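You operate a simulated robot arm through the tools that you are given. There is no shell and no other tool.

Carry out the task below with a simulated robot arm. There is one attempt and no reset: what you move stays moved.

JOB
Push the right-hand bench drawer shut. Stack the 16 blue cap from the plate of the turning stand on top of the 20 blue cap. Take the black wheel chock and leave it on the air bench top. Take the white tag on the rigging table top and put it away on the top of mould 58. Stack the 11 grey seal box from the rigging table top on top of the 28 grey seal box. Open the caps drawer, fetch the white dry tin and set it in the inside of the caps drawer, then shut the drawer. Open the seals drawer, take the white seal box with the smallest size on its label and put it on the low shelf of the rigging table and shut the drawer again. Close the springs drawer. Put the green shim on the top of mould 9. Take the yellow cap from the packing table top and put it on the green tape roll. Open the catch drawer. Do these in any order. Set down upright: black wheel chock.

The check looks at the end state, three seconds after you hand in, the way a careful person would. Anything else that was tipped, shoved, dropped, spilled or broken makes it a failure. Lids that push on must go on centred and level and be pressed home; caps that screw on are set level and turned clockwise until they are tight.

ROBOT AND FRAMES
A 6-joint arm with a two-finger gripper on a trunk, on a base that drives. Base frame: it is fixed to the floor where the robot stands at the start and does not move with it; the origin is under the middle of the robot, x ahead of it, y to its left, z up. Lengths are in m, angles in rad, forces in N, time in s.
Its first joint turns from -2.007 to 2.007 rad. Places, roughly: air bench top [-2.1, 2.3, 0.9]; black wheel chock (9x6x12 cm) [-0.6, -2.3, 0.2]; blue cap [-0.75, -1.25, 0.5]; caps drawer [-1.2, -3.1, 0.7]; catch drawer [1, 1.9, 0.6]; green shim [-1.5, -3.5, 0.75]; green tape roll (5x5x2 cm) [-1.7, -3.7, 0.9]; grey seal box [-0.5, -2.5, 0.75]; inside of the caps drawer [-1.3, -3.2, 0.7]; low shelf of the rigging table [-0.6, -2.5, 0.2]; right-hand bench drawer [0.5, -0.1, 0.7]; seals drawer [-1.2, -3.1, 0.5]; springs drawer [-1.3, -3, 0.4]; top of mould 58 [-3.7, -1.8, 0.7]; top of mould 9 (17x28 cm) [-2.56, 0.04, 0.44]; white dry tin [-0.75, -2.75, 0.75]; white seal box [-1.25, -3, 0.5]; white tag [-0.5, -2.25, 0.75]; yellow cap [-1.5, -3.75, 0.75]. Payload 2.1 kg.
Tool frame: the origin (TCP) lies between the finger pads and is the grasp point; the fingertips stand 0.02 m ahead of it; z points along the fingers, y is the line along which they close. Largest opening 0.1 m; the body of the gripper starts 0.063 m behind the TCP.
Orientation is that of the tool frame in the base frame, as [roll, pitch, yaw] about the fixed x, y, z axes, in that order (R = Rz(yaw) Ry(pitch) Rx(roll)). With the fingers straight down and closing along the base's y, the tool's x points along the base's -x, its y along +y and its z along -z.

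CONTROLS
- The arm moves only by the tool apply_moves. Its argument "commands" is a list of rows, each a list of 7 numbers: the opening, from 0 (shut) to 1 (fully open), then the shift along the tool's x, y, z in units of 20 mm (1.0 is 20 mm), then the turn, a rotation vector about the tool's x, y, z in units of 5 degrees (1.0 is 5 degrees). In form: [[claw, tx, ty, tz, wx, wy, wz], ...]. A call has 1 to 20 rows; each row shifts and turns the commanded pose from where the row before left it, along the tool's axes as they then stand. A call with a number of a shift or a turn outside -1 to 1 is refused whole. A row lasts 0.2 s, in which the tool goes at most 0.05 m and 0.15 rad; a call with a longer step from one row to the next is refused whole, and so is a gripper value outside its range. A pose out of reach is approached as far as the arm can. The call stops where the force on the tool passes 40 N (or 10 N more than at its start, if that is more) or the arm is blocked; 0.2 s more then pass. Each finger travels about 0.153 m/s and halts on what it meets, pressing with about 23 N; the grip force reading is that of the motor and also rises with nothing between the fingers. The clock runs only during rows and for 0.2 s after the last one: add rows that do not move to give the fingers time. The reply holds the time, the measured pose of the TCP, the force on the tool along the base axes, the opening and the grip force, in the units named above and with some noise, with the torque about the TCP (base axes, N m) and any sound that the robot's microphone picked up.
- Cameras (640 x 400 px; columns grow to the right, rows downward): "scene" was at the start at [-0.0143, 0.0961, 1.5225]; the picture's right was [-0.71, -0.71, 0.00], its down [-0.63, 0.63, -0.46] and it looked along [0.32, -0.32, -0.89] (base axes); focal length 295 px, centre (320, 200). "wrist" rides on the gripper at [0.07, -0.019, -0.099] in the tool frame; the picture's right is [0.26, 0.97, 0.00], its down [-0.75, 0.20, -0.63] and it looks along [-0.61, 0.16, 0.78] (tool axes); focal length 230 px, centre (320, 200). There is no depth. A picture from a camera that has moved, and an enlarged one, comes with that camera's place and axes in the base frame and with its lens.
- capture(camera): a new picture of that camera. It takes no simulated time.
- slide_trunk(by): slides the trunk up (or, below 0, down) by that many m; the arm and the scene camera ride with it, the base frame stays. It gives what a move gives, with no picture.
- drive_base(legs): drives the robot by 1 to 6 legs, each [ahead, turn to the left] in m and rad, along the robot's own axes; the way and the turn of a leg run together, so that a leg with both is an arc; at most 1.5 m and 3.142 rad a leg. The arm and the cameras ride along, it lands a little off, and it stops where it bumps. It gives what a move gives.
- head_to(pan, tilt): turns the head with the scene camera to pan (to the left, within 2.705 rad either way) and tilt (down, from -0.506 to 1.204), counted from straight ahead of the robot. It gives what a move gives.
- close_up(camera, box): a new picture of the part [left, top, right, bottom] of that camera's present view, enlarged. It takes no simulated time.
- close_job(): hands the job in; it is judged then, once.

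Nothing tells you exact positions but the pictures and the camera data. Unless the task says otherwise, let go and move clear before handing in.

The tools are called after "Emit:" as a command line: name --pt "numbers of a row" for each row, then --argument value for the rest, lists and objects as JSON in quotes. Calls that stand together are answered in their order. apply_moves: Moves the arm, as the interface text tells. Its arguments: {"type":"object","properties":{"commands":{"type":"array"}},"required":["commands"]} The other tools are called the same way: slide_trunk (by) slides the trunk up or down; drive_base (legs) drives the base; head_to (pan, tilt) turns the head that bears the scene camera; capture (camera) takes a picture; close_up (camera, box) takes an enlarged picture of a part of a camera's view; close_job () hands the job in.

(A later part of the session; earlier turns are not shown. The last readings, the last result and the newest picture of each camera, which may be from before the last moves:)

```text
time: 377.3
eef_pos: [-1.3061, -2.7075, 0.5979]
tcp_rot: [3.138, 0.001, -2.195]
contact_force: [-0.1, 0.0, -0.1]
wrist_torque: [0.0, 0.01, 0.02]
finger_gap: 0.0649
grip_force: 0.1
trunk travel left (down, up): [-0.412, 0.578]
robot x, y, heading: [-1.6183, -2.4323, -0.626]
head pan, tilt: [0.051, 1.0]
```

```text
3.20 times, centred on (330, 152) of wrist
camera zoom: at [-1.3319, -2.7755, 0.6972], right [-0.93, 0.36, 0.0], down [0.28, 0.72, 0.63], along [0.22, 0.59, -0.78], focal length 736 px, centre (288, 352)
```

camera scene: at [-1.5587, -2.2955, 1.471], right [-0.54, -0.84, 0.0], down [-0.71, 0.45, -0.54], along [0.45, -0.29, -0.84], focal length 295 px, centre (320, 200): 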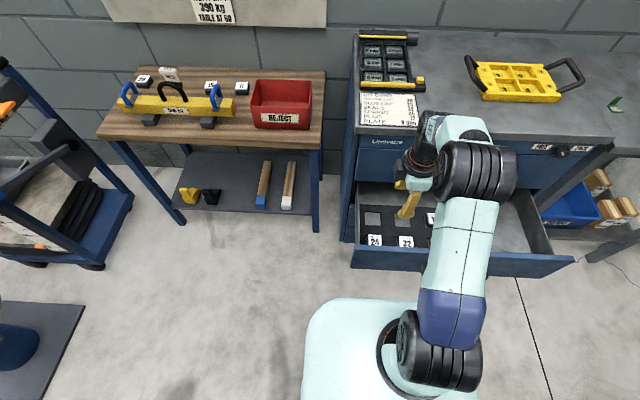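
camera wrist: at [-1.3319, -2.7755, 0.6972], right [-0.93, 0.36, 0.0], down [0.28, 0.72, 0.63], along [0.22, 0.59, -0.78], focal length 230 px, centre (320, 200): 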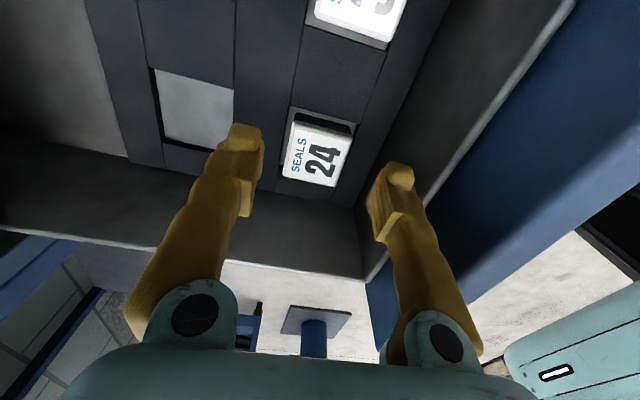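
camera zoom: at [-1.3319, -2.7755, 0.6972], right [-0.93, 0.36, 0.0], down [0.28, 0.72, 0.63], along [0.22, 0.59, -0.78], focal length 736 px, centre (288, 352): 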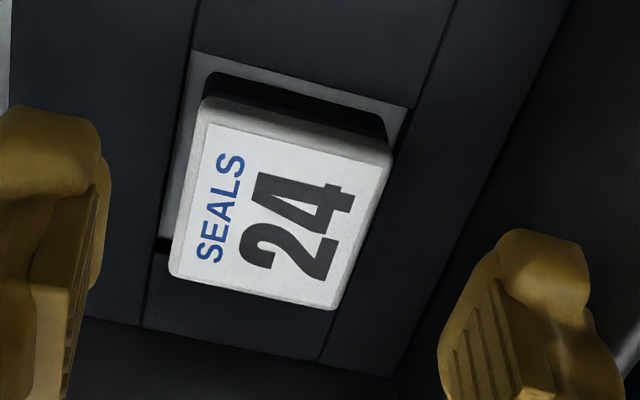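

The box is square to the gripper and centred to about 4 mm. I'll lower in small steps until I either straddle it or feel the insert.

Emit:
apply_moves --pt "0.62 -0.15 -0.1 0.5 0 0 0" --pt "0.62 0 0 0.5 0 0 0" --pt "0.62 0 0 0.5 0 0 0" --pt "0.62 0 0 0 0 0 0"

Emit:
close_up --camera "wrist" --box '[230, 90, 430, 215]'

```text
time: 378.3
eef_pos: [-1.303, -2.7074, 0.566]
tcp_rot: [3.137, 0.0, -2.196]
contact_force: [-0.2, -0.2, -1.1]
wrist_torque: [0.01, -0.01, 0.01]
finger_gap: 0.062
grip_force: 0.1
trunk travel left (down, up): [-0.412, 0.578]
robot x, y, heading: [-1.6133, -2.4322, -0.622]
head pan, tilt: [0.051, 1.0]
```

```text
3.20 times, centred on (330, 152) of wrist
camera zoom: at [-1.3284, -2.775, 0.6662], right [-0.93, 0.36, 0.0], down [0.28, 0.73, 0.63], along [0.22, 0.59, -0.78], focal length 736 px, centre (288, 352)
```

zoom: 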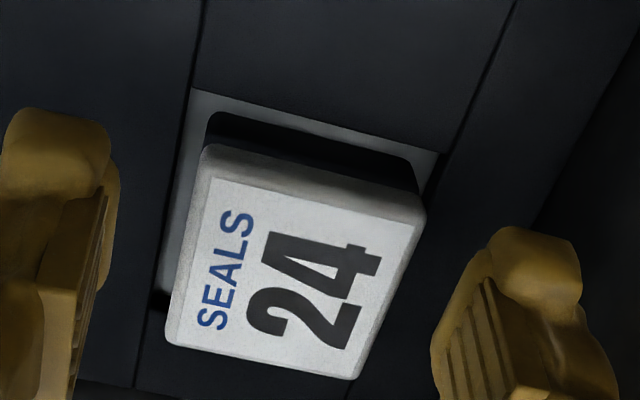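

Emit:
apply_moves --pt "0.62 -0.3 0 0.5 0 0 0" --pt "0.62 0 0 0.35 0 0 0" --pt "0.62 0 0 0 0 0 0"

Emit:
close_up --camera "wrist" --box '[210, 90, 450, 240]'

```text
time: 379.1
eef_pos: [-1.2993, -2.7011, 0.5501]
tcp_rot: [3.139, 0.001, -2.195]
contact_force: [0.4, 1.0, -0.1]
wrist_torque: [0.02, 0.01, 0.02]
finger_gap: 0.0619
grip_force: 0.0
trunk travel left (down, up): [-0.412, 0.578]
robot x, y, heading: [-1.6148, -2.4325, -0.622]
head pan, tilt: [0.051, 1.0]
```

```text
2.67 times, centred on (330, 165) of wrist
camera zoom: at [-1.3244, -2.7691, 0.6498], right [-0.93, 0.36, 0.0], down [0.28, 0.73, 0.63], along [0.22, 0.59, -0.78], focal length 614 px, centre (293, 293)
```

zoom: 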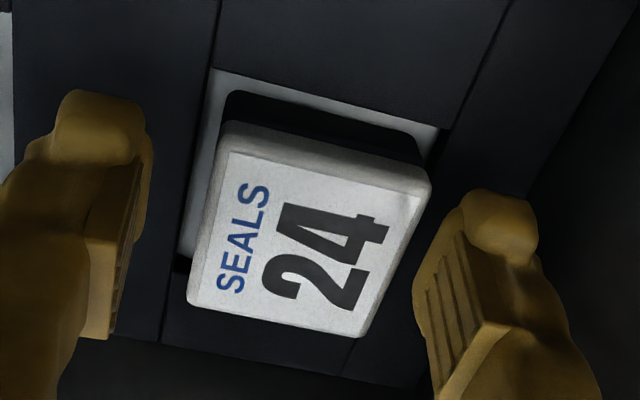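

Emit:
apply_moves --pt "0.62 0.1 0.1 0.3 0 0 0" --pt "0.62 0 0 0.3 0 0 0" --pt "0.62 0 0 0 0 0 0"

Emit:
close_up --camera "wrist" --box '[210, 90, 450, 240]'

```text
time: 379.9
eef_pos: [-1.3023, -2.7019, 0.5382]
tcp_rot: [3.138, 0.0, -2.195]
contact_force: [0.3, 0.7, -0.1]
wrist_torque: [0.02, -0.02, -0.01]
finger_gap: 0.062
grip_force: 0.1
trunk travel left (down, up): [-0.412, 0.578]
robot x, y, heading: [-1.6203, -2.4295, -0.619]
head pan, tilt: [0.051, 1.0]
```

```text
2.67 times, centred on (330, 165) of wrist
camera zoom: at [-1.3274, -2.7691, 0.6378], right [-0.93, 0.36, 0.0], down [0.28, 0.73, 0.63], along [0.22, 0.59, -0.78], focal length 614 px, centre (293, 293)
```

zoom: 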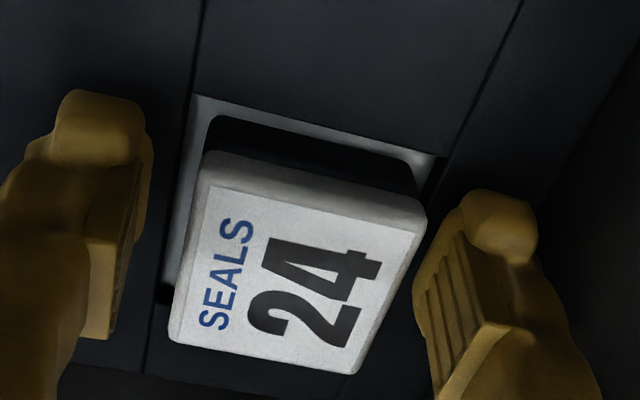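

The box top is at TCP level with the fingertips 2 cm down its sides, and no contact. Closing.

Emit:
apply_moves --pt "0.5 0 0 0 0 0 0" --pt "0.35 0 0 0 0 0 0" --pt "0.3 0 0 0 0 0 0" --pt "0.3 0 0 0 0 0 0" --pt "0.3 0 0 0 0 0 0"

Emit:
close_up --camera "wrist" --box '[210, 90, 450, 240]'

```text
time: 381.1
eef_pos: [-1.302, -2.7028, 0.5386]
tcp_rot: [3.138, 0.0, -2.195]
contact_force: [0.4, 0.1, -1.4]
wrist_torque: [0.0, 0.02, 0.0]
finger_gap: 0.0464
grip_force: 23.1
trunk travel left (down, up): [-0.412, 0.578]
robot x, y, heading: [-1.6159, -2.4306, -0.618]
head pan, tilt: [0.051, 1.0]
```

```text
2.67 times, centred on (330, 165) of wrist
camera zoom: at [-1.3274, -2.7692, 0.6379], right [-0.93, 0.36, 0.0], down [0.28, 0.73, 0.63], along [0.22, 0.59, -0.78], focal length 614 px, centre (293, 293)
```

zoom: 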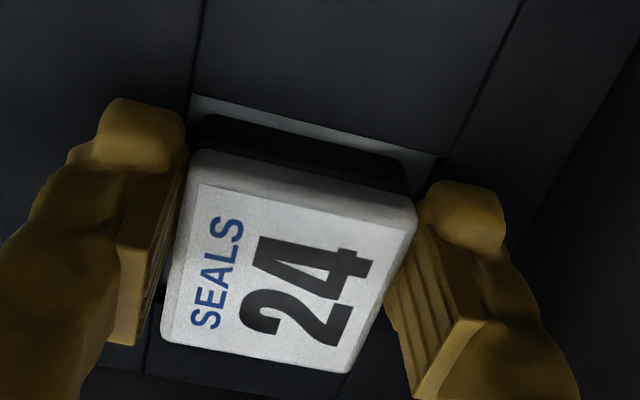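

Box 24 is gripped (46 mm). Lifting straight up.

Emit:
slide_trunk --by 0.3

Emit:
capture --camera "wrist"

Emit:
drive_base --legs '[[-0.3, 0]]'

Emit:
capture --camera "scene"

```text
time: 384.1
eef_pos: [-1.3016, -2.7019, 0.837]
tcp_rot: [3.138, 0.0, -2.196]
contact_force: [0.0, -0.9, -1.2]
wrist_torque: [0.0, -0.02, -0.01]
finger_gap: 0.0466
grip_force: 22.7
trunk travel left (down, up): [-0.712, 0.278]
robot x, y, heading: [-1.6165, -2.4348, -0.621]
head pan, tilt: [0.051, 1.0]
```

```text
taken
camera wrist: at [-1.3273, -2.7692, 0.9379], right [-0.93, 0.36, 0.0], down [0.28, 0.73, 0.63], along [0.22, 0.59, -0.78], focal length 230 px, centre (320, 200)
```

wrist: 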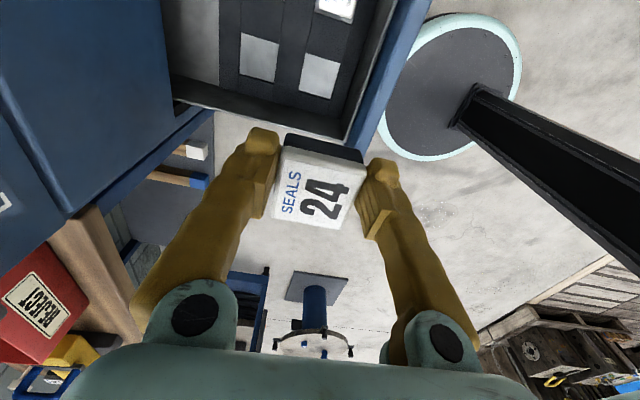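

```text
time: 386.2
eef_pos: [-1.5522, -2.5186, 0.8383]
tcp_rot: [3.137, 0.001, -2.184]
contact_force: [-0.7, -0.5, -0.7]
wrist_torque: [0.02, -0.01, -0.01]
finger_gap: 0.0467
grip_force: 23.0
trunk travel left (down, up): [-0.712, 0.278]
robot x, y, heading: [-1.8664, -2.2529, -0.608]
head pan, tilt: [0.051, 1.0]
```

```text
taken
camera scene: at [-1.7788, -2.1398, 1.4909], right [-0.53, -0.85, 0.0], down [-0.71, 0.45, -0.54], along [0.46, -0.29, -0.84], focal length 295 px, centre (320, 200)
```

scene: 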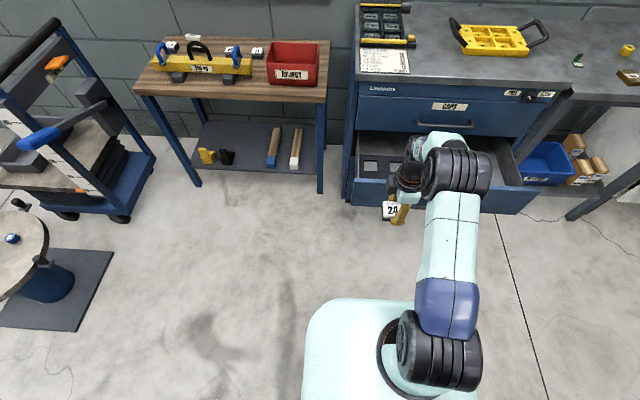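

Box 24 is in hand. Next I'll take it to the rigging table's low shelf, to the free spot between the black chock and the blue rod.

Emit:
drive_base --legs '[[0, 1.571], [0.63, 0], [0, -1.571], [0.42, 0]]'

Emit:
head_to --pan 0.1 --tilt 0.8

Emit:
slide_trunk --by -0.3

Emit:
capture --camera "scene"

Emit:
capture --camera "wrist"

```text
time: 399.7
eef_pos: [-0.8522, -2.2647, 0.8388]
tcp_rot: [3.139, 0.001, -2.203]
contact_force: [0.6, 0.6, -0.4]
wrist_torque: [-0.01, 0.04, -0.06]
finger_gap: 0.0469
grip_force: 23.1
trunk travel left (down, up): [-0.712, 0.278]
robot x, y, heading: [-1.1615, -1.993, -0.626]
head pan, tilt: [0.051, 1.0]
```

```text
time: 400.4
eef_pos: [-0.8534, -2.2635, 0.8381]
tcp_rot: [3.139, 0.001, -2.204]
contact_force: [0.4, -0.4, 0.3]
wrist_torque: [0.01, -0.03, 0.0]
finger_gap: 0.0469
grip_force: 23.5
trunk travel left (down, up): [-0.712, 0.278]
robot x, y, heading: [-1.1654, -1.9906, -0.629]
head pan, tilt: [0.099, 0.799]
```

```text
time: 403.4
eef_pos: [-0.8523, -2.2639, 0.537]
tcp_rot: [3.138, 0.001, -2.203]
contact_force: [-0.2, 0.7, -0.4]
wrist_torque: [0.0, -0.01, 0.03]
finger_gap: 0.0466
grip_force: 22.7
trunk travel left (down, up): [-0.412, 0.578]
robot x, y, heading: [-1.1641, -1.9921, -0.632]
head pan, tilt: [0.099, 0.799]
```

```text
taken
camera scene: at [-1.0617, -1.8832, 1.2061], right [-0.5, -0.86, 0.0], down [-0.62, 0.36, -0.7], along [0.6, -0.35, -0.72], focal length 295 px, centre (320, 200)
```

scene: 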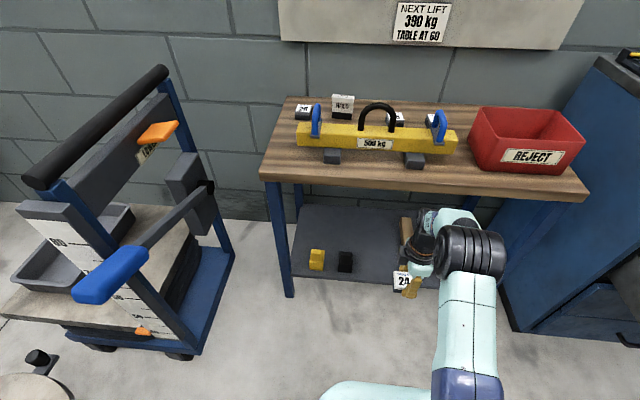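

```text
taken
camera wrist: at [-0.8791, -2.3315, 0.6379], right [-0.93, 0.36, 0.0], down [0.28, 0.72, 0.63], along [0.23, 0.59, -0.78], focal length 230 px, centre (320, 200)
```

wrist: 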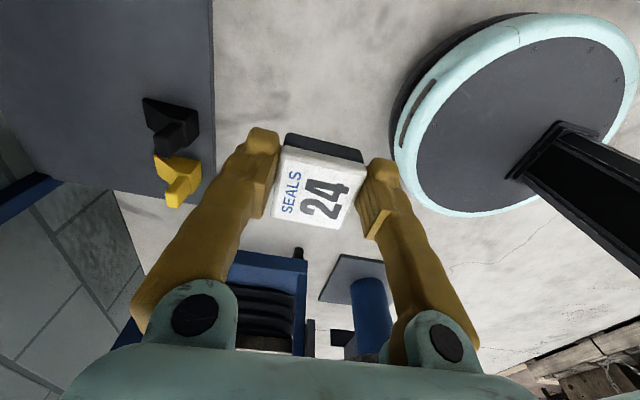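

The spot on the shelf is clear. I'll lower to z≈0.32 in front of the table and drive under the table top.

Emit:
slide_trunk --by -0.22

Emit:
drive_base --legs '[[0.12, 0.01]]'

Emit:
capture --camera "scene"

Emit:
capture --camera "wrist"

```text
time: 405.7
eef_pos: [-0.8537, -2.2633, 0.3188]
tcp_rot: [3.139, 0.001, -2.202]
contact_force: [1.0, -0.1, 0.0]
wrist_torque: [-0.03, -0.01, 0.0]
finger_gap: 0.0467
grip_force: 23.8
trunk travel left (down, up): [-0.192, 0.798]
robot x, y, heading: [-1.1669, -1.9913, -0.628]
head pan, tilt: [0.099, 0.799]
```

```text
time: 407.0
eef_pos: [-0.7544, -2.3312, 0.3196]
tcp_rot: [3.138, 0.0, -2.195]
contact_force: [0.1, -0.5, -0.5]
wrist_torque: [-0.02, 0.02, 0.02]
finger_gap: 0.0464
grip_force: 22.6
trunk travel left (down, up): [-0.192, 0.798]
robot x, y, heading: [-1.0717, -2.0637, -0.618]
head pan, tilt: [0.099, 0.799]
```

```text
taken
camera scene: at [-0.9664, -1.9516, 0.9861], right [-0.5, -0.87, 0.0], down [-0.62, 0.36, -0.7], along [0.6, -0.35, -0.72], focal length 295 px, centre (320, 200)
```

scene: 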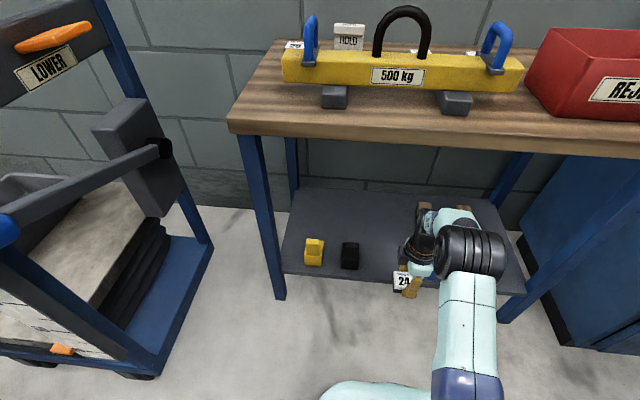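

```text
taken
camera wrist: at [-0.7797, -2.3983, 0.4179], right [-0.94, 0.35, 0.0], down [0.28, 0.73, 0.63], along [0.22, 0.59, -0.78], focal length 230 px, centre (320, 200)
```

wrist: 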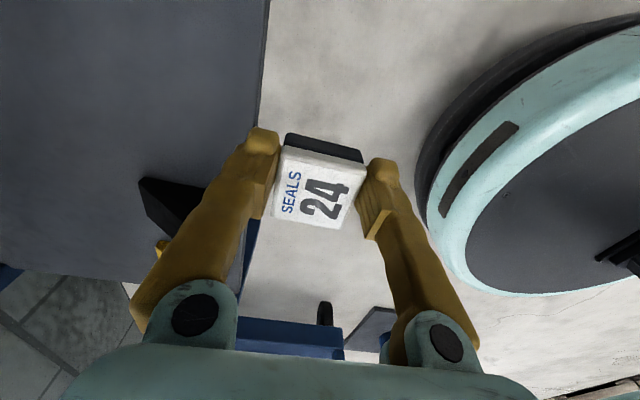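

Shelf top is about z 0.216 with its front edge at e1 0.79. I'll lower another 3.5 cm so the elbow clears the table top, then drive under.

Emit:
slide_trunk --by -0.03

Emit:
drive_base --legs '[[0.06, 0]]'

Emit:
capture --camera "scene"

Emit:
drive_base --legs '[[0.07, 0]]'

Emit:
capture --camera "wrist"

```text
time: 407.7
eef_pos: [-0.7537, -2.3294, 0.2889]
tcp_rot: [3.139, 0.0, -2.192]
contact_force: [0.4, 0.5, -0.6]
wrist_torque: [-0.03, 0.0, 0.06]
finger_gap: 0.0467
grip_force: 23.4
trunk travel left (down, up): [-0.162, 0.828]
robot x, y, heading: [-1.0712, -2.0595, -0.62]
head pan, tilt: [0.099, 0.799]
```

```text
time: 408.7
eef_pos: [-0.7049, -2.3662, 0.2885]
tcp_rot: [3.138, 0.001, -2.194]
contact_force: [-0.3, -0.3, -0.3]
wrist_torque: [-0.02, 0.0, 0.03]
finger_gap: 0.0467
grip_force: 23.1
trunk travel left (down, up): [-0.162, 0.828]
robot x, y, heading: [-1.0182, -2.098, -0.62]
head pan, tilt: [0.099, 0.799]
```

```text
taken
camera scene: at [-0.9172, -1.9867, 0.9561], right [-0.5, -0.87, 0.0], down [-0.62, 0.36, -0.7], along [0.6, -0.35, -0.72], focal length 295 px, centre (320, 200)
```

scene: 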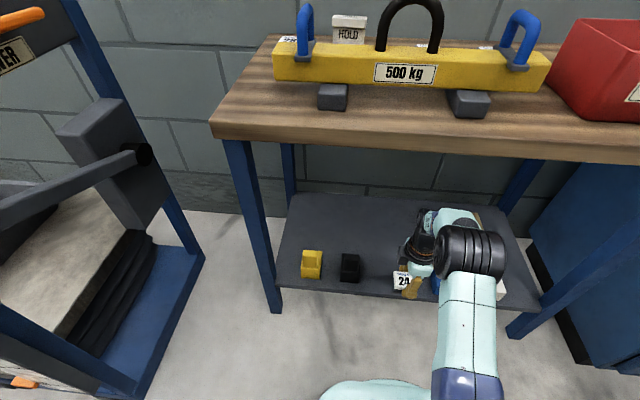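

```text
time: 409.7
eef_pos: [-0.6453, -2.4089, 0.2882]
tcp_rot: [3.139, 0.0, -2.194]
contact_force: [-0.6, 0.4, -0.7]
wrist_torque: [0.0, 0.02, 0.01]
finger_gap: 0.0466
grip_force: 23.1
trunk travel left (down, up): [-0.162, 0.828]
robot x, y, heading: [-0.9632, -2.137, -0.625]
head pan, tilt: [0.099, 0.799]
```

```text
taken
camera wrist: at [-0.6717, -2.4753, 0.3879], right [-0.94, 0.35, 0.0], down [0.28, 0.73, 0.63], along [0.22, 0.59, -0.78], focal length 230 px, centre (320, 200)
```

wrist: 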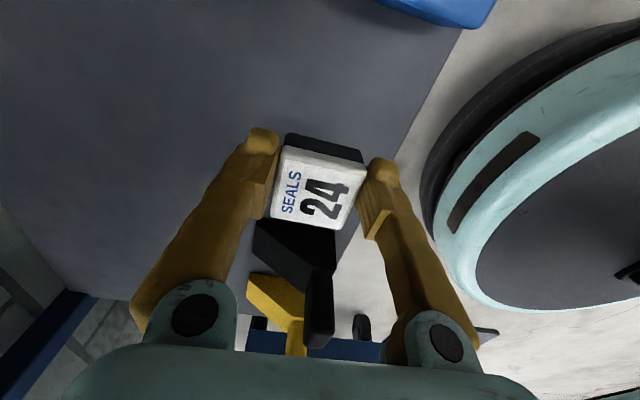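

The box is above the free part of the shelf. Lowering to touch down.

Emit:
slide_trunk --by -0.022

Emit:
slide_trunk --by -0.008

Emit:
capture --camera "wrist"

```text
time: 410.4
eef_pos: [-0.6468, -2.4084, 0.2664]
tcp_rot: [3.138, 0.003, -2.195]
contact_force: [-0.9, -0.4, -0.6]
wrist_torque: [0.0, -0.01, 0.0]
finger_gap: 0.0466
grip_force: 23.2
trunk travel left (down, up): [-0.14, 0.85]
robot x, y, heading: [-0.9612, -2.1414, -0.622]
head pan, tilt: [0.099, 0.799]
```

```text
time: 410.9
eef_pos: [-0.6467, -2.4076, 0.2585]
tcp_rot: [3.139, 0.0, -2.193]
contact_force: [0.2, 0.8, -1.0]
wrist_torque: [-0.02, 0.0, 0.0]
finger_gap: 0.0465
grip_force: 23.5
trunk travel left (down, up): [-0.132, 0.858]
robot x, y, heading: [-0.9616, -2.1364, -0.617]
head pan, tilt: [0.099, 0.799]
```

```text
taken
camera wrist: at [-0.6717, -2.4753, 0.3578], right [-0.94, 0.35, 0.0], down [0.28, 0.73, 0.63], along [0.22, 0.59, -0.78], focal length 230 px, centre (320, 200)
```

wrist: 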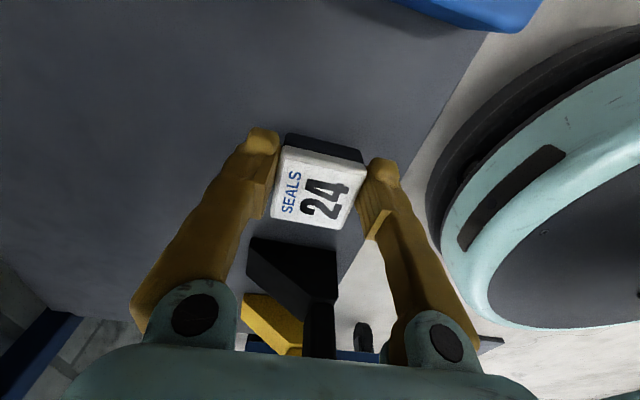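

Emit:
slide_trunk --by -0.008

Emit:
slide_trunk --by -0.008

Emit:
capture --camera "wrist"

```text
time: 411.5
eef_pos: [-0.6464, -2.4079, 0.2496]
tcp_rot: [3.137, -0.002, -2.192]
contact_force: [-1.0, -0.1, -0.3]
wrist_torque: [0.01, -0.01, -0.02]
finger_gap: 0.0466
grip_force: 23.2
trunk travel left (down, up): [-0.124, 0.866]
robot x, y, heading: [-0.9637, -2.1354, -0.618]
head pan, tilt: [0.099, 0.799]
```

```text
time: 412.1
eef_pos: [-0.6484, -2.4082, 0.2427]
tcp_rot: [3.139, 0.0, -2.194]
contact_force: [-0.3, 0.1, -0.8]
wrist_torque: [-0.01, -0.05, 0.03]
finger_gap: 0.0465
grip_force: 23.0
trunk travel left (down, up): [-0.116, 0.874]
robot x, y, heading: [-0.9602, -2.1387, -0.619]
head pan, tilt: [0.099, 0.799]
```

```text
taken
camera wrist: at [-0.6717, -2.4753, 0.3418], right [-0.94, 0.35, 0.0], down [0.28, 0.73, 0.63], along [0.22, 0.59, -0.78], focal length 230 px, centre (320, 200)
```

wrist: 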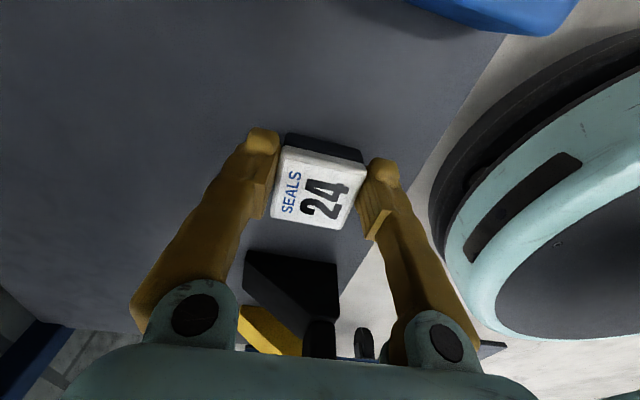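

Emit:
slide_trunk --by -0.008

Emit:
slide_trunk --by -0.008

Emit:
slide_trunk --by -0.006

Emit:
capture --camera "wrist"

```text
time: 412.7
eef_pos: [-0.6465, -2.4085, 0.2347]
tcp_rot: [3.138, 0.002, -2.194]
contact_force: [0.6, 0.3, -0.9]
wrist_torque: [0.0, 0.02, -0.01]
finger_gap: 0.0469
grip_force: 23.5
trunk travel left (down, up): [-0.108, 0.882]
robot x, y, heading: [-0.964, -2.138, -0.617]
head pan, tilt: [0.099, 0.799]
```

```text
time: 413.2
eef_pos: [-0.6467, -2.4073, 0.2289]
tcp_rot: [3.141, -0.001, -2.193]
contact_force: [-2.2, 1.2, 21.0]
wrist_torque: [0.03, 0.09, 0.02]
finger_gap: 0.0465
grip_force: 23.1
trunk travel left (down, up): [-0.1, 0.89]
robot x, y, heading: [-0.9615, -2.1387, -0.62]
head pan, tilt: [0.099, 0.799]
```

```text
time: 413.8
eef_pos: [-0.6461, -2.408, 0.2223]
tcp_rot: [-3.141, -0.002, -2.194]
contact_force: [0.6, -0.6, 19.3]
wrist_torque: [-0.05, -0.01, -0.03]
finger_gap: 0.0465
grip_force: 22.0
trunk travel left (down, up): [-0.094, 0.896]
robot x, y, heading: [-0.962, -2.1384, -0.618]
head pan, tilt: [0.099, 0.799]
```

```text
taken
camera wrist: at [-0.6719, -2.4751, 0.3212], right [-0.94, 0.35, 0.0], down [0.28, 0.73, 0.63], along [0.22, 0.59, -0.78], focal length 230 px, centre (320, 200)
```

wrist: 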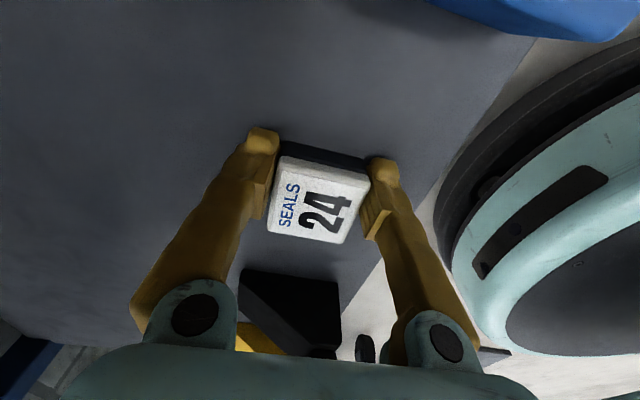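

Contact: the box is on the shelf. I'll relieve, open, rise 6 cm, and back straight out.

Emit:
slide_trunk --by 0.003

Emit:
apply_moves --pt "0.5 0 0 0 0 0 0" --pt "0.56 0 0 0 0 0 0" --pt "0.62 0 0 0 0 0 0" --pt "0.65 0 0 0 0 0 0"

Emit:
slide_trunk --by 0.06

Emit:
capture --camera "wrist"

```text
time: 414.3
eef_pos: [-0.6476, -2.4079, 0.2225]
tcp_rot: [3.135, 0.0, -2.195]
contact_force: [-0.2, 0.6, -0.2]
wrist_torque: [0.01, 0.0, -0.01]
finger_gap: 0.0467
grip_force: 23.0
trunk travel left (down, up): [-0.097, 0.893]
robot x, y, heading: [-0.9634, -2.1383, -0.619]
head pan, tilt: [0.099, 0.799]
```

```text
time: 415.3
eef_pos: [-0.6461, -2.4082, 0.2234]
tcp_rot: [3.139, -0.001, -2.193]
contact_force: [0.6, 0.0, 0.8]
wrist_torque: [0.01, -0.01, 0.01]
finger_gap: 0.0649
grip_force: 0.1
trunk travel left (down, up): [-0.097, 0.893]
robot x, y, heading: [-0.959, -2.1411, -0.619]
head pan, tilt: [0.099, 0.799]
```

```text
time: 416.3
eef_pos: [-0.6467, -2.407, 0.2843]
tcp_rot: [3.139, 0.0, -2.194]
contact_force: [-0.5, 0.2, 0.1]
wrist_torque: [0.03, 0.01, -0.04]
finger_gap: 0.0649
grip_force: 0.1
trunk travel left (down, up): [-0.157, 0.833]
robot x, y, heading: [-0.962, -2.1393, -0.618]
head pan, tilt: [0.099, 0.799]
```

```text
taken
camera wrist: at [-0.6717, -2.4753, 0.3829], right [-0.94, 0.35, 0.0], down [0.28, 0.73, 0.63], along [0.22, 0.59, -0.78], focal length 230 px, centre (320, 200)
```

wrist: 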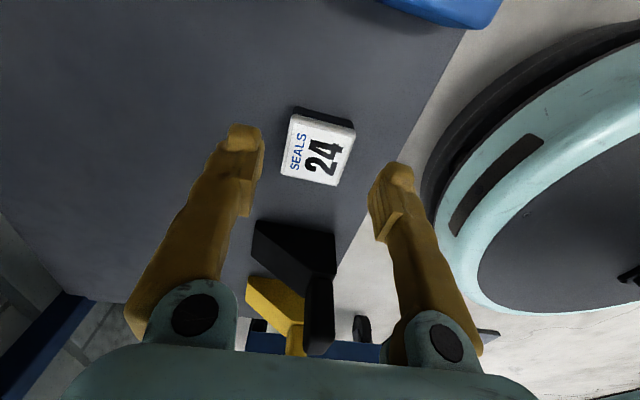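

Box 24 stands on the low shelf. Now I'll back out, restore the wrist, tilt it, and go close the SEALS drawer.

Emit:
drive_base --legs '[[-0.4, 0]]'

Emit:
slide_trunk --by 0.28

Emit:
apply_moves --pt "0.2 0 0 0 0 0 1" --pt "0 0 0 0 0 0 1" --pt "0 0 0 0 0 0 1" --pt "0 0 0 0 0 0 1" --pt "0 0 0 0 0 0 1" --pt "0 0 0 0 0 0 1" --pt "0 0 0 0 0 0 1" --pt "0 0 0 0 0 0 1" --pt "0 0 0 0 0 0 1" --pt "0 0 0 0 0 0 1" --pt "0 0 0 0 0 0 1" --pt "0 0 0 0 0 0 1" --pt "0 0 0 0 0 0 1" --pt "0 0 0 0 0 0 1" --pt "0 0 0 0 0 0 1" --pt "0 0 0 0 0 0 1" --pt "0 0 0 0 0 0 1" --pt "0 0 0 0 0 0 1"

Emit:
apply_moves --pt "0 0.5 0 0 0 -1 0" --pt "0 0.5 0 0 0 -1 0" --pt "0 0 0 0 0 -1 0" --pt "0 0 0 0 0 -1 0" --pt "0 0 0 0 0 -1 0" --pt "0 0 0 0 0 -1 0"

Emit:
drive_base --legs '[[-0.15, 0], [0, -1.571], [0.92, 0], [0, 1.571]]'

Emit:
head_to --pan 0 --tilt 0.8

Emit:
capture --camera "scene"

Emit:
capture --camera "wrist"

```text
time: 418.8
eef_pos: [-0.9676, -2.1777, 0.2826]
tcp_rot: [3.138, 0.001, -2.195]
contact_force: [0.5, 0.7, -0.7]
wrist_torque: [0.01, 0.03, 0.02]
finger_gap: 0.065
grip_force: 0.1
trunk travel left (down, up): [-0.157, 0.833]
robot x, y, heading: [-1.2825, -1.9119, -0.618]
head pan, tilt: [0.099, 0.799]
```

```text
time: 421.6
eef_pos: [-0.9672, -2.178, 0.5639]
tcp_rot: [3.138, 0.0, -2.193]
contact_force: [-0.9, 0.2, 0.1]
wrist_torque: [0.03, 0.01, 0.01]
finger_gap: 0.065
grip_force: 0.0
trunk travel left (down, up): [-0.437, 0.553]
robot x, y, heading: [-1.2858, -1.9101, -0.624]
head pan, tilt: [0.099, 0.799]
```

```text
time: 425.4
eef_pos: [-0.9674, -2.1788, 0.5642]
tcp_rot: [-3.141, -0.002, 2.516]
contact_force: [0.3, 0.2, -0.2]
wrist_torque: [-0.01, -0.01, 0.01]
finger_gap: 0.0002
grip_force: 22.8
trunk travel left (down, up): [-0.437, 0.553]
robot x, y, heading: [-1.2823, -1.911, -0.621]
head pan, tilt: [0.099, 0.799]
```

```text
time: 426.8
eef_pos: [-0.9843, -2.1656, 0.5635]
tcp_rot: [3.14, 0.522, 2.519]
contact_force: [0.9, -0.1, -0.2]
wrist_torque: [0.03, -0.01, 0.0]
finger_gap: 0.0003
grip_force: 23.1
out of reach, approached as far as the arm can: row 5
trunk travel left (down, up): [-0.437, 0.553]
robot x, y, heading: [-1.2833, -1.9111, -0.617]
head pan, tilt: [0.099, 0.799]
```

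```text
time: 440.3
eef_pos: [-1.664, -2.7922, 0.5624]
tcp_rot: [-3.14, 0.522, 2.494]
contact_force: [-1.1, 0.3, 0.3]
wrist_torque: [0.06, -0.04, 0.0]
finger_gap: 0.0
grip_force: 23.1
trunk travel left (down, up): [-0.437, 0.553]
robot x, y, heading: [-1.9563, -2.527, -0.643]
head pan, tilt: [0.099, 0.799]
```

```text
time: 440.9
eef_pos: [-1.6634, -2.7926, 0.5619]
tcp_rot: [-3.139, 0.518, 2.494]
contact_force: [0.3, -0.6, 0.0]
wrist_torque: [0.02, 0.03, -0.03]
finger_gap: 0.0001
grip_force: 22.9
trunk travel left (down, up): [-0.437, 0.553]
robot x, y, heading: [-1.9604, -2.5286, -0.646]
head pan, tilt: [0.0, 0.799]
```

```text
taken
camera scene: at [-1.8558, -2.4265, 1.2311], right [-0.6, -0.8, 0.0], down [-0.57, 0.43, -0.7], along [0.56, -0.42, -0.72], focal length 295 px, centre (320, 200)
```

scene: 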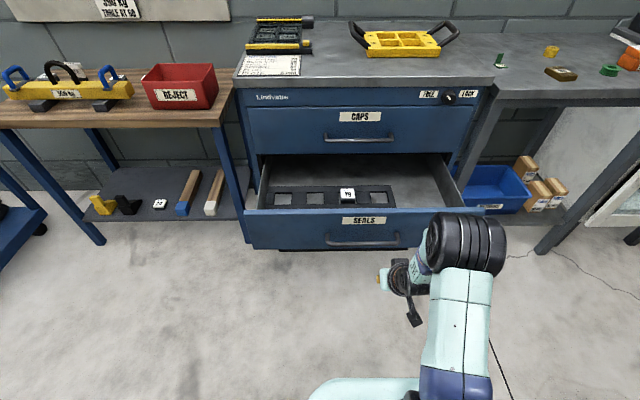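

```text
taken
camera wrist: at [-1.7632, -2.7408, 0.6143], right [0.4, 0.91, -0.13], down [0.39, -0.04, 0.92], along [0.83, -0.42, -0.37], focal length 230 px, centre (320, 200)
```

wrist: 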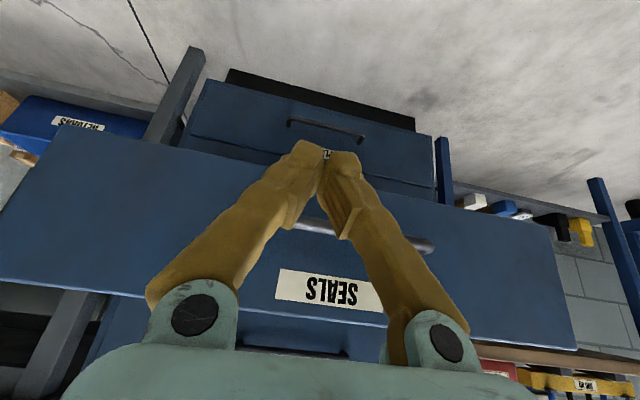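

Lined up with the SEALS handle. Driving forward to shut it.

Emit:
drive_base --legs '[[0.2, 0.026]]'

Emit:
drive_base --legs '[[0.12, 0]]'

Emit:
drive_base --legs '[[0.05, 0]]'

Emit:
capture --camera "scene"

Emit:
capture --camera "wrist"

```text
time: 442.6
eef_pos: [-1.4957, -2.904, 0.5628]
tcp_rot: [3.141, 0.521, 2.519]
contact_force: [0.2, -0.1, -0.6]
wrist_torque: [0.02, -0.01, 0.03]
finger_gap: 0.0003
grip_force: 30.0
trunk travel left (down, up): [-0.437, 0.553]
robot x, y, heading: [-1.7932, -2.6427, -0.619]
head pan, tilt: [0.0, 0.799]
```

```text
time: 443.8
eef_pos: [-1.3997, -2.9736, 0.5624]
tcp_rot: [-3.14, 0.518, 2.518]
contact_force: [0.1, 0.4, -0.4]
wrist_torque: [-0.04, -0.01, 0.06]
finger_gap: 0.0
grip_force: 29.5
trunk travel left (down, up): [-0.437, 0.553]
robot x, y, heading: [-1.6987, -2.7174, -0.619]
head pan, tilt: [0.0, 0.799]
```

```text
time: 444.7
eef_pos: [-1.3741, -2.9909, 0.5638]
tcp_rot: [-3.14, 0.515, 2.517]
contact_force: [-10.7, 9.8, 20.6]
wrist_torque: [-0.07, -0.19, -0.02]
finger_gap: 0.0059
grip_force: 29.4
trunk travel left (down, up): [-0.437, 0.553]
robot x, y, heading: [-1.6687, -2.7383, -0.619]
head pan, tilt: [0.0, 0.799]
stopped in leg 1: the force on the tool passed its limit at 113 N (the readings are from after the stop); the commanded pose is now the measured one
```

```text
taken
camera scene: at [-1.5737, -2.6298, 1.2311], right [-0.58, -0.81, 0.0], down [-0.58, 0.41, -0.7], along [0.57, -0.41, -0.71], focal length 295 px, centre (320, 200)
```

scene: 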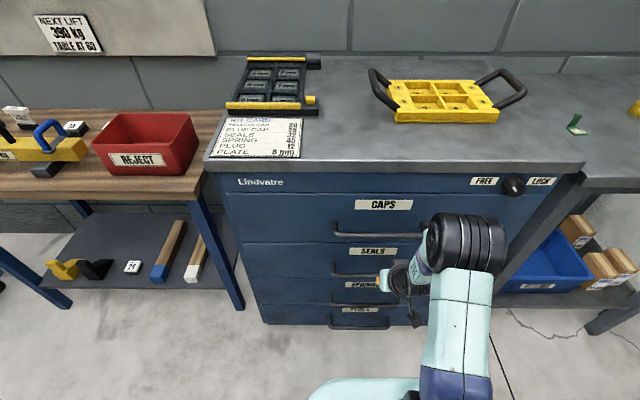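

```text
taken
camera wrist: at [-1.4738, -2.9423, 0.6164], right [0.38, 0.91, -0.13], down [0.4, -0.04, 0.92], along [0.83, -0.4, -0.38], focal length 230 px, centre (320, 200)
```

wrist: 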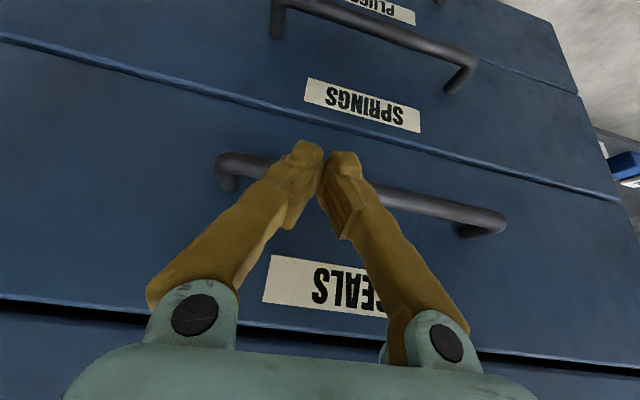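

The SEALS drawer is shut. Next the packing table: I'll back off, level the wrist, and move right to view the yellow cap, the tape roll and the shim.

Emit:
drive_base --legs '[[-0.25, 0]]'

Emit:
apply_moves --pt "0.5 0 0 0 0 1 0" --pt "0.5 0 0 0 0 1 0" --pt "0.5 0 0 0 0 1 0" --pt "0.5 0 0 0 0 1 0" --pt "0.5 0 0 0 0 1 0" --pt "0.5 0 0 0 0 0.9 0"

Emit:
slide_trunk --by 0.4

Emit:
drive_base --legs '[[0, -1.571], [0.7, 0], [0, 1.571]]'

Emit:
head_to --pan 0 --tilt 0.9

Emit:
capture --camera "scene"

Emit:
capture --camera "wrist"

```text
time: 446.6
eef_pos: [-1.5777, -2.8464, 0.5614]
tcp_rot: [-3.139, 0.511, 2.519]
contact_force: [0.6, 0.4, -0.9]
wrist_torque: [-0.03, 0.01, 0.03]
finger_gap: 0.0
grip_force: 29.3
trunk travel left (down, up): [-0.437, 0.553]
robot x, y, heading: [-1.8735, -2.5885, -0.619]
head pan, tilt: [0.0, 0.799]
```

```text
time: 447.9
eef_pos: [-1.577, -2.8463, 0.5615]
tcp_rot: [3.14, -0.006, 2.518]
contact_force: [-0.1, 0.2, -0.5]
wrist_torque: [0.01, -0.02, -0.02]
finger_gap: 0.0499
grip_force: 0.1
out of reach, approached as far as the arm can: row 3
trunk travel left (down, up): [-0.437, 0.553]
robot x, y, heading: [-1.8729, -2.5884, -0.623]
head pan, tilt: [0.0, 0.799]
```

```text
time: 451.8
eef_pos: [-1.5767, -2.8467, 0.9616]
tcp_rot: [-3.139, -0.005, 2.517]
contact_force: [0.2, 0.2, -0.9]
wrist_torque: [0.03, -0.02, 0.06]
finger_gap: 0.0497
grip_force: 0.0
trunk travel left (down, up): [-0.837, 0.153]
robot x, y, heading: [-1.8715, -2.5896, -0.621]
head pan, tilt: [0.0, 0.799]
```

```text
time: 463.5
eef_pos: [-2.0409, -3.3995, 0.9613]
tcp_rot: [-3.14, -0.006, 2.454]
contact_force: [-0.5, 1.0, 0.4]
wrist_torque: [-0.01, 0.01, 0.01]
finger_gap: 0.0499
grip_force: 0.0
trunk travel left (down, up): [-0.837, 0.153]
robot x, y, heading: [-2.3228, -3.1263, -0.682]
head pan, tilt: [0.0, 0.799]
```

```text
time: 464.1
eef_pos: [-2.0419, -3.3995, 0.9609]
tcp_rot: [-3.14, -0.004, 2.453]
contact_force: [1.3, -1.4, 0.0]
wrist_torque: [0.01, 0.02, 0.01]
finger_gap: 0.0503
grip_force: 0.0
trunk travel left (down, up): [-0.837, 0.153]
robot x, y, heading: [-2.3242, -3.1255, -0.686]
head pan, tilt: [0.0, 0.901]
```

```text
taken
camera scene: at [-2.2204, -3.0249, 1.6232], right [-0.63, -0.77, 0.0], down [-0.61, 0.5, -0.62], along [0.48, -0.39, -0.78], focal length 295 px, centre (320, 200)
```

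scene: 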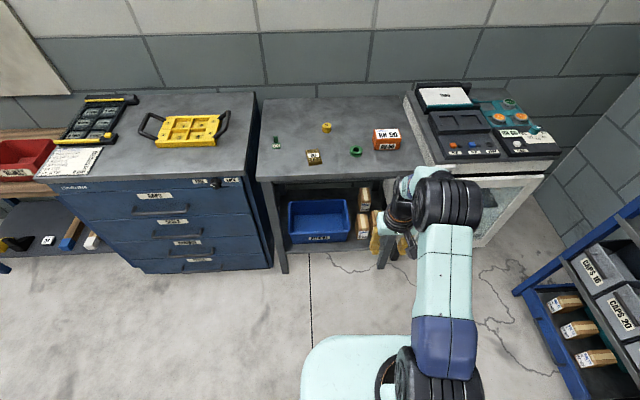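

```text
taken
camera wrist: at [-2.1069, -3.3698, 1.0614], right [0.41, 0.91, 0.0], down [0.71, -0.32, 0.63], along [0.57, -0.26, -0.78], focal length 230 px, centre (320, 200)
```

wrist: 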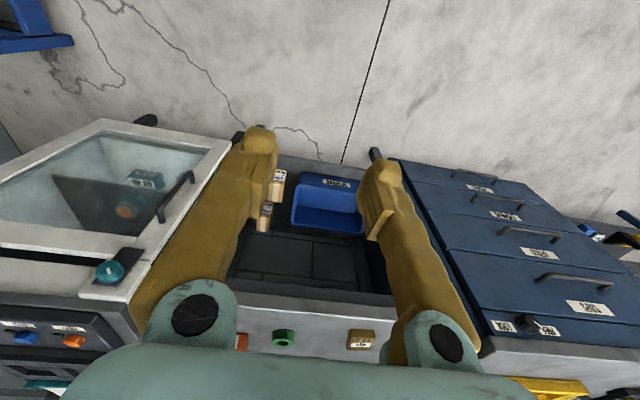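

I can see shim, brown block, yellow cap, green tape roll and orange box on the packing table. Zooming in on them.

Emit:
close_up --camera "scene" --box '[250, 100, 420, 190]'

Emit:
drive_base --legs '[[0, 0.066], [0.38, 0]]'

Emit:
capture --camera "scene"

Emit:
capture --camera "wrist"

```text
3.76 times, centred on (335, 145) of scene
camera zoom: at [-2.2204, -3.0249, 1.6232], right [-0.63, -0.77, 0.0], down [-0.61, 0.5, -0.62], along [0.48, -0.39, -0.78], focal length 1110 px, centre (264, 407)
```

zoom: 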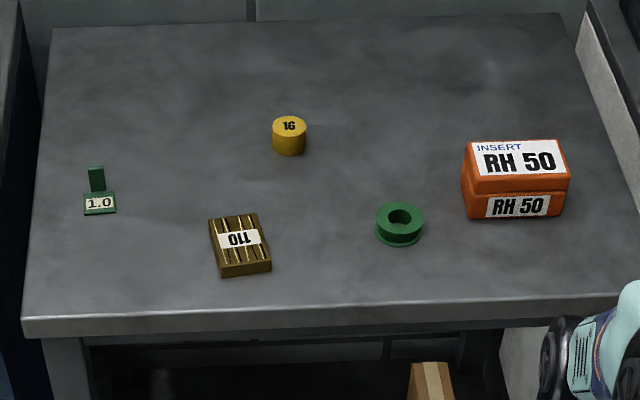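

```text
time: 467.0
eef_pos: [-1.7133, -3.5973, 0.9618]
tcp_rot: [-3.14, -0.005, 2.525]
contact_force: [0.0, -0.1, -1.1]
wrist_torque: [-0.01, 0.0, -0.02]
finger_gap: 0.0503
grip_force: 0.1
trunk travel left (down, up): [-0.837, 0.153]
robot x, y, heading: [-2.0142, -3.3413, -0.612]
head pan, tilt: [0.0, 0.901]
```

```text
taken
camera scene: at [-1.9186, -3.2366, 1.6232], right [-0.58, -0.82, 0.0], down [-0.64, 0.45, -0.62], along [0.51, -0.36, -0.78], focal length 295 px, centre (320, 200)
```

scene: 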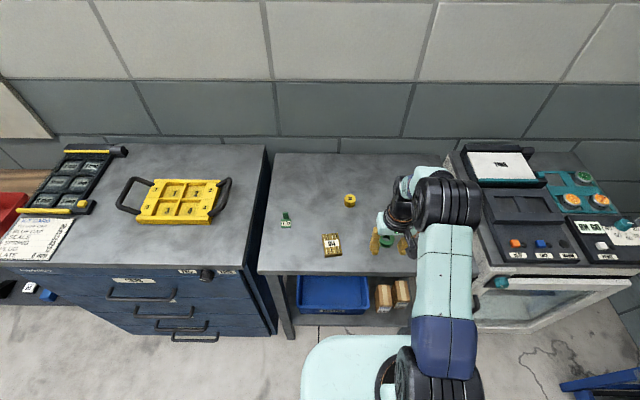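

```text
taken
camera wrist: at [-1.7805, -3.5726, 1.0617], right [0.35, 0.94, 0.0], down [0.73, -0.27, 0.63], along [0.59, -0.22, -0.78], focal length 230 px, centre (320, 200)
```

wrist: 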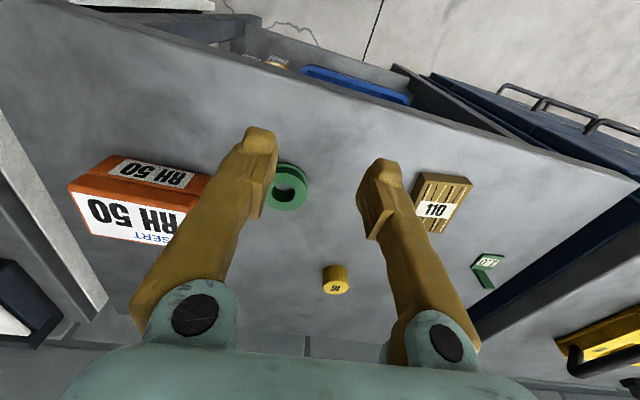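

The cap (16) is at about e1 0.92, e2 -3.84, top z≈0.88; the tape roll at e1 0.77, e2 -3.94. I'll drive a bit closer, tilt 12° forward and move over the cap.

Emit:
drive_base --legs '[[0.09, 0]]'

Emit:
apply_moves --pt "0.6 0 0.6 0 0 -0.8 0" --pt "0.6 0 0.6 0 0 -0.8 0" --pt "0.6 0 0.6 0 0 -0.8 0" --pt "0.6 -0.95 0.6 0.2 0 0 0" --pt "0.6 -0.95 0.6 0.2 0 0 0" --pt "0.6 -0.95 0.6 0.2 0 0 0" --pt "0.6 -0.95 0.5 0.2 0 0 0" --pt "0.6 -0.95 0 0.2 0 0 0" --pt "0.6 -0.95 0 0.2 0 0 0" --pt "0.6 0 0 0 0 0 0"

Emit:
capture --camera "wrist"

Emit:
capture --camera "scene"

```text
time: 468.1
eef_pos: [-1.6478, -3.6436, 0.9665]
tcp_rot: [-3.141, 0.006, 2.524]
contact_force: [-0.1, 0.5, 0.9]
wrist_torque: [-0.01, -0.02, 0.0]
finger_gap: 0.0501
grip_force: 0.1
trunk travel left (down, up): [-0.837, 0.153]
robot x, y, heading: [-1.9393, -3.392, -0.617]
head pan, tilt: [0.0, 0.901]
```

```text
time: 470.3
eef_pos: [-1.5031, -3.6496, 0.9637]
tcp_rot: [-3.141, 0.204, 2.524]
contact_force: [0.7, 0.9, -0.6]
wrist_torque: [0.01, -0.02, -0.01]
finger_gap: 0.0599
grip_force: 0.0
trunk travel left (down, up): [-0.837, 0.153]
robot x, y, heading: [-1.9394, -3.397, -0.617]
head pan, tilt: [0.0, 0.901]
```

```text
taken
camera wrist: at [-1.5855, -3.6128, 1.0462], right [0.35, 0.93, -0.05], down [0.61, -0.19, 0.77], along [0.71, -0.3, -0.64], focal length 230 px, centre (320, 200)
```

wrist: 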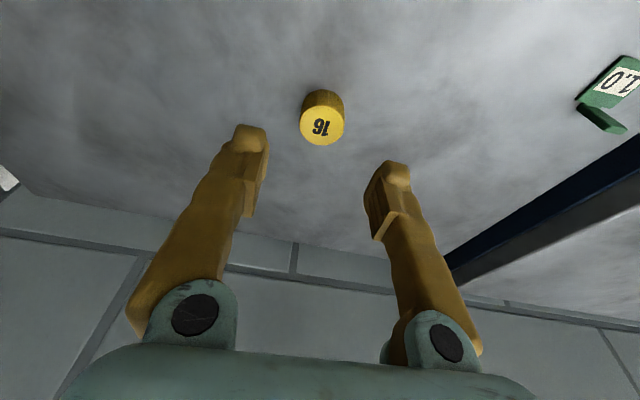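

```text
taken
camera scene: at [-1.8456, -3.2878, 1.6232], right [-0.58, -0.82, 0.0], down [-0.64, 0.45, -0.62], along [0.51, -0.36, -0.78], focal length 295 px, centre (320, 200)
```

scene: 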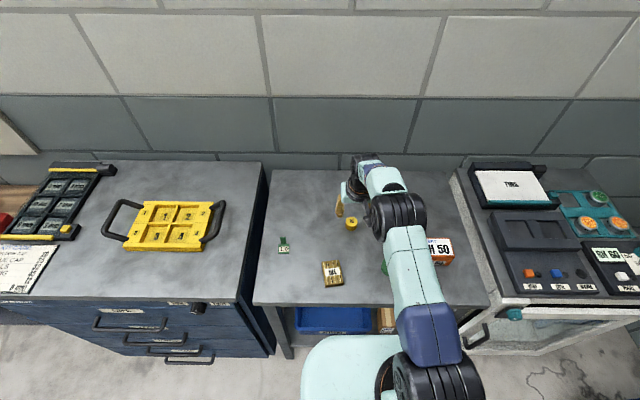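

Emit:
apply_moves --pt "0.6 -0.68 0.2 0.145 0 0 0" --pt "0.6 0 0 0 0 0 0"

Emit:
slide_trunk --by -0.05

Emit:
capture --camera "wrist"

```text
time: 470.9
eef_pos: [-1.49, -3.6547, 0.9619]
tcp_rot: [-3.141, 0.204, 2.524]
contact_force: [-0.9, 0.8, -0.6]
wrist_torque: [0.01, 0.0, 0.01]
finger_gap: 0.0602
grip_force: 0.0
trunk travel left (down, up): [-0.837, 0.153]
robot x, y, heading: [-1.9388, -3.3968, -0.617]
head pan, tilt: [0.0, 0.901]
```

```text
time: 471.8
eef_pos: [-1.4905, -3.6545, 0.9115]
tcp_rot: [-3.14, 0.208, 2.523]
contact_force: [-0.1, 0.5, 0.5]
wrist_torque: [0.02, 0.01, 0.02]
finger_gap: 0.0601
grip_force: 0.0
trunk travel left (down, up): [-0.787, 0.203]
robot x, y, heading: [-1.9393, -3.3934, -0.616]
head pan, tilt: [0.0, 0.901]
```

```text
taken
camera wrist: at [-1.5721, -3.6175, 0.9951], right [0.35, 0.93, -0.05], down [0.61, -0.19, 0.77], along [0.71, -0.3, -0.64], focal length 230 px, centre (320, 200)
```

wrist: 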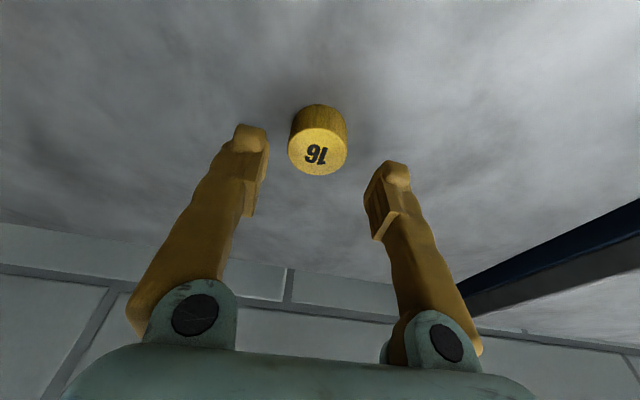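

The cap top is about 3 cm below the TCP and centred to a few mm. I'll lower 3 cm and look again.

Emit:
apply_moves --pt "0.6 0.15 -0.15 0 0 0 0" --pt "0.6 0 0 0 0 0 0"

Emit:
slide_trunk --by -0.028

Emit:
capture --camera "wrist"

```text
time: 472.4
eef_pos: [-1.4927, -3.6548, 0.9108]
tcp_rot: [3.141, 0.205, 2.525]
contact_force: [0.1, -0.5, -1.0]
wrist_torque: [0.0, 0.0, -0.02]
finger_gap: 0.0597
grip_force: 0.0
trunk travel left (down, up): [-0.787, 0.203]
robot x, y, heading: [-1.9413, -3.3949, -0.614]
head pan, tilt: [0.0, 0.901]
```

```text
time: 473.1
eef_pos: [-1.4928, -3.6555, 0.8827]
tcp_rot: [3.141, 0.206, 2.524]
contact_force: [-0.4, -0.3, 0.1]
wrist_torque: [0.01, 0.01, -0.04]
finger_gap: 0.06
grip_force: 0.0
trunk travel left (down, up): [-0.759, 0.231]
robot x, y, heading: [-1.9376, -3.3962, -0.616]
head pan, tilt: [0.0, 0.901]
```

```text
taken
camera wrist: at [-1.576, -3.6188, 0.9664], right [0.35, 0.93, -0.05], down [0.61, -0.19, 0.77], along [0.71, -0.3, -0.64], focal length 230 px, centre (320, 200)
```

wrist: 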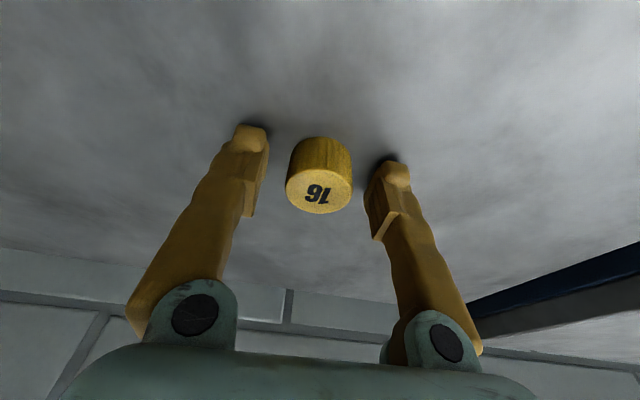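

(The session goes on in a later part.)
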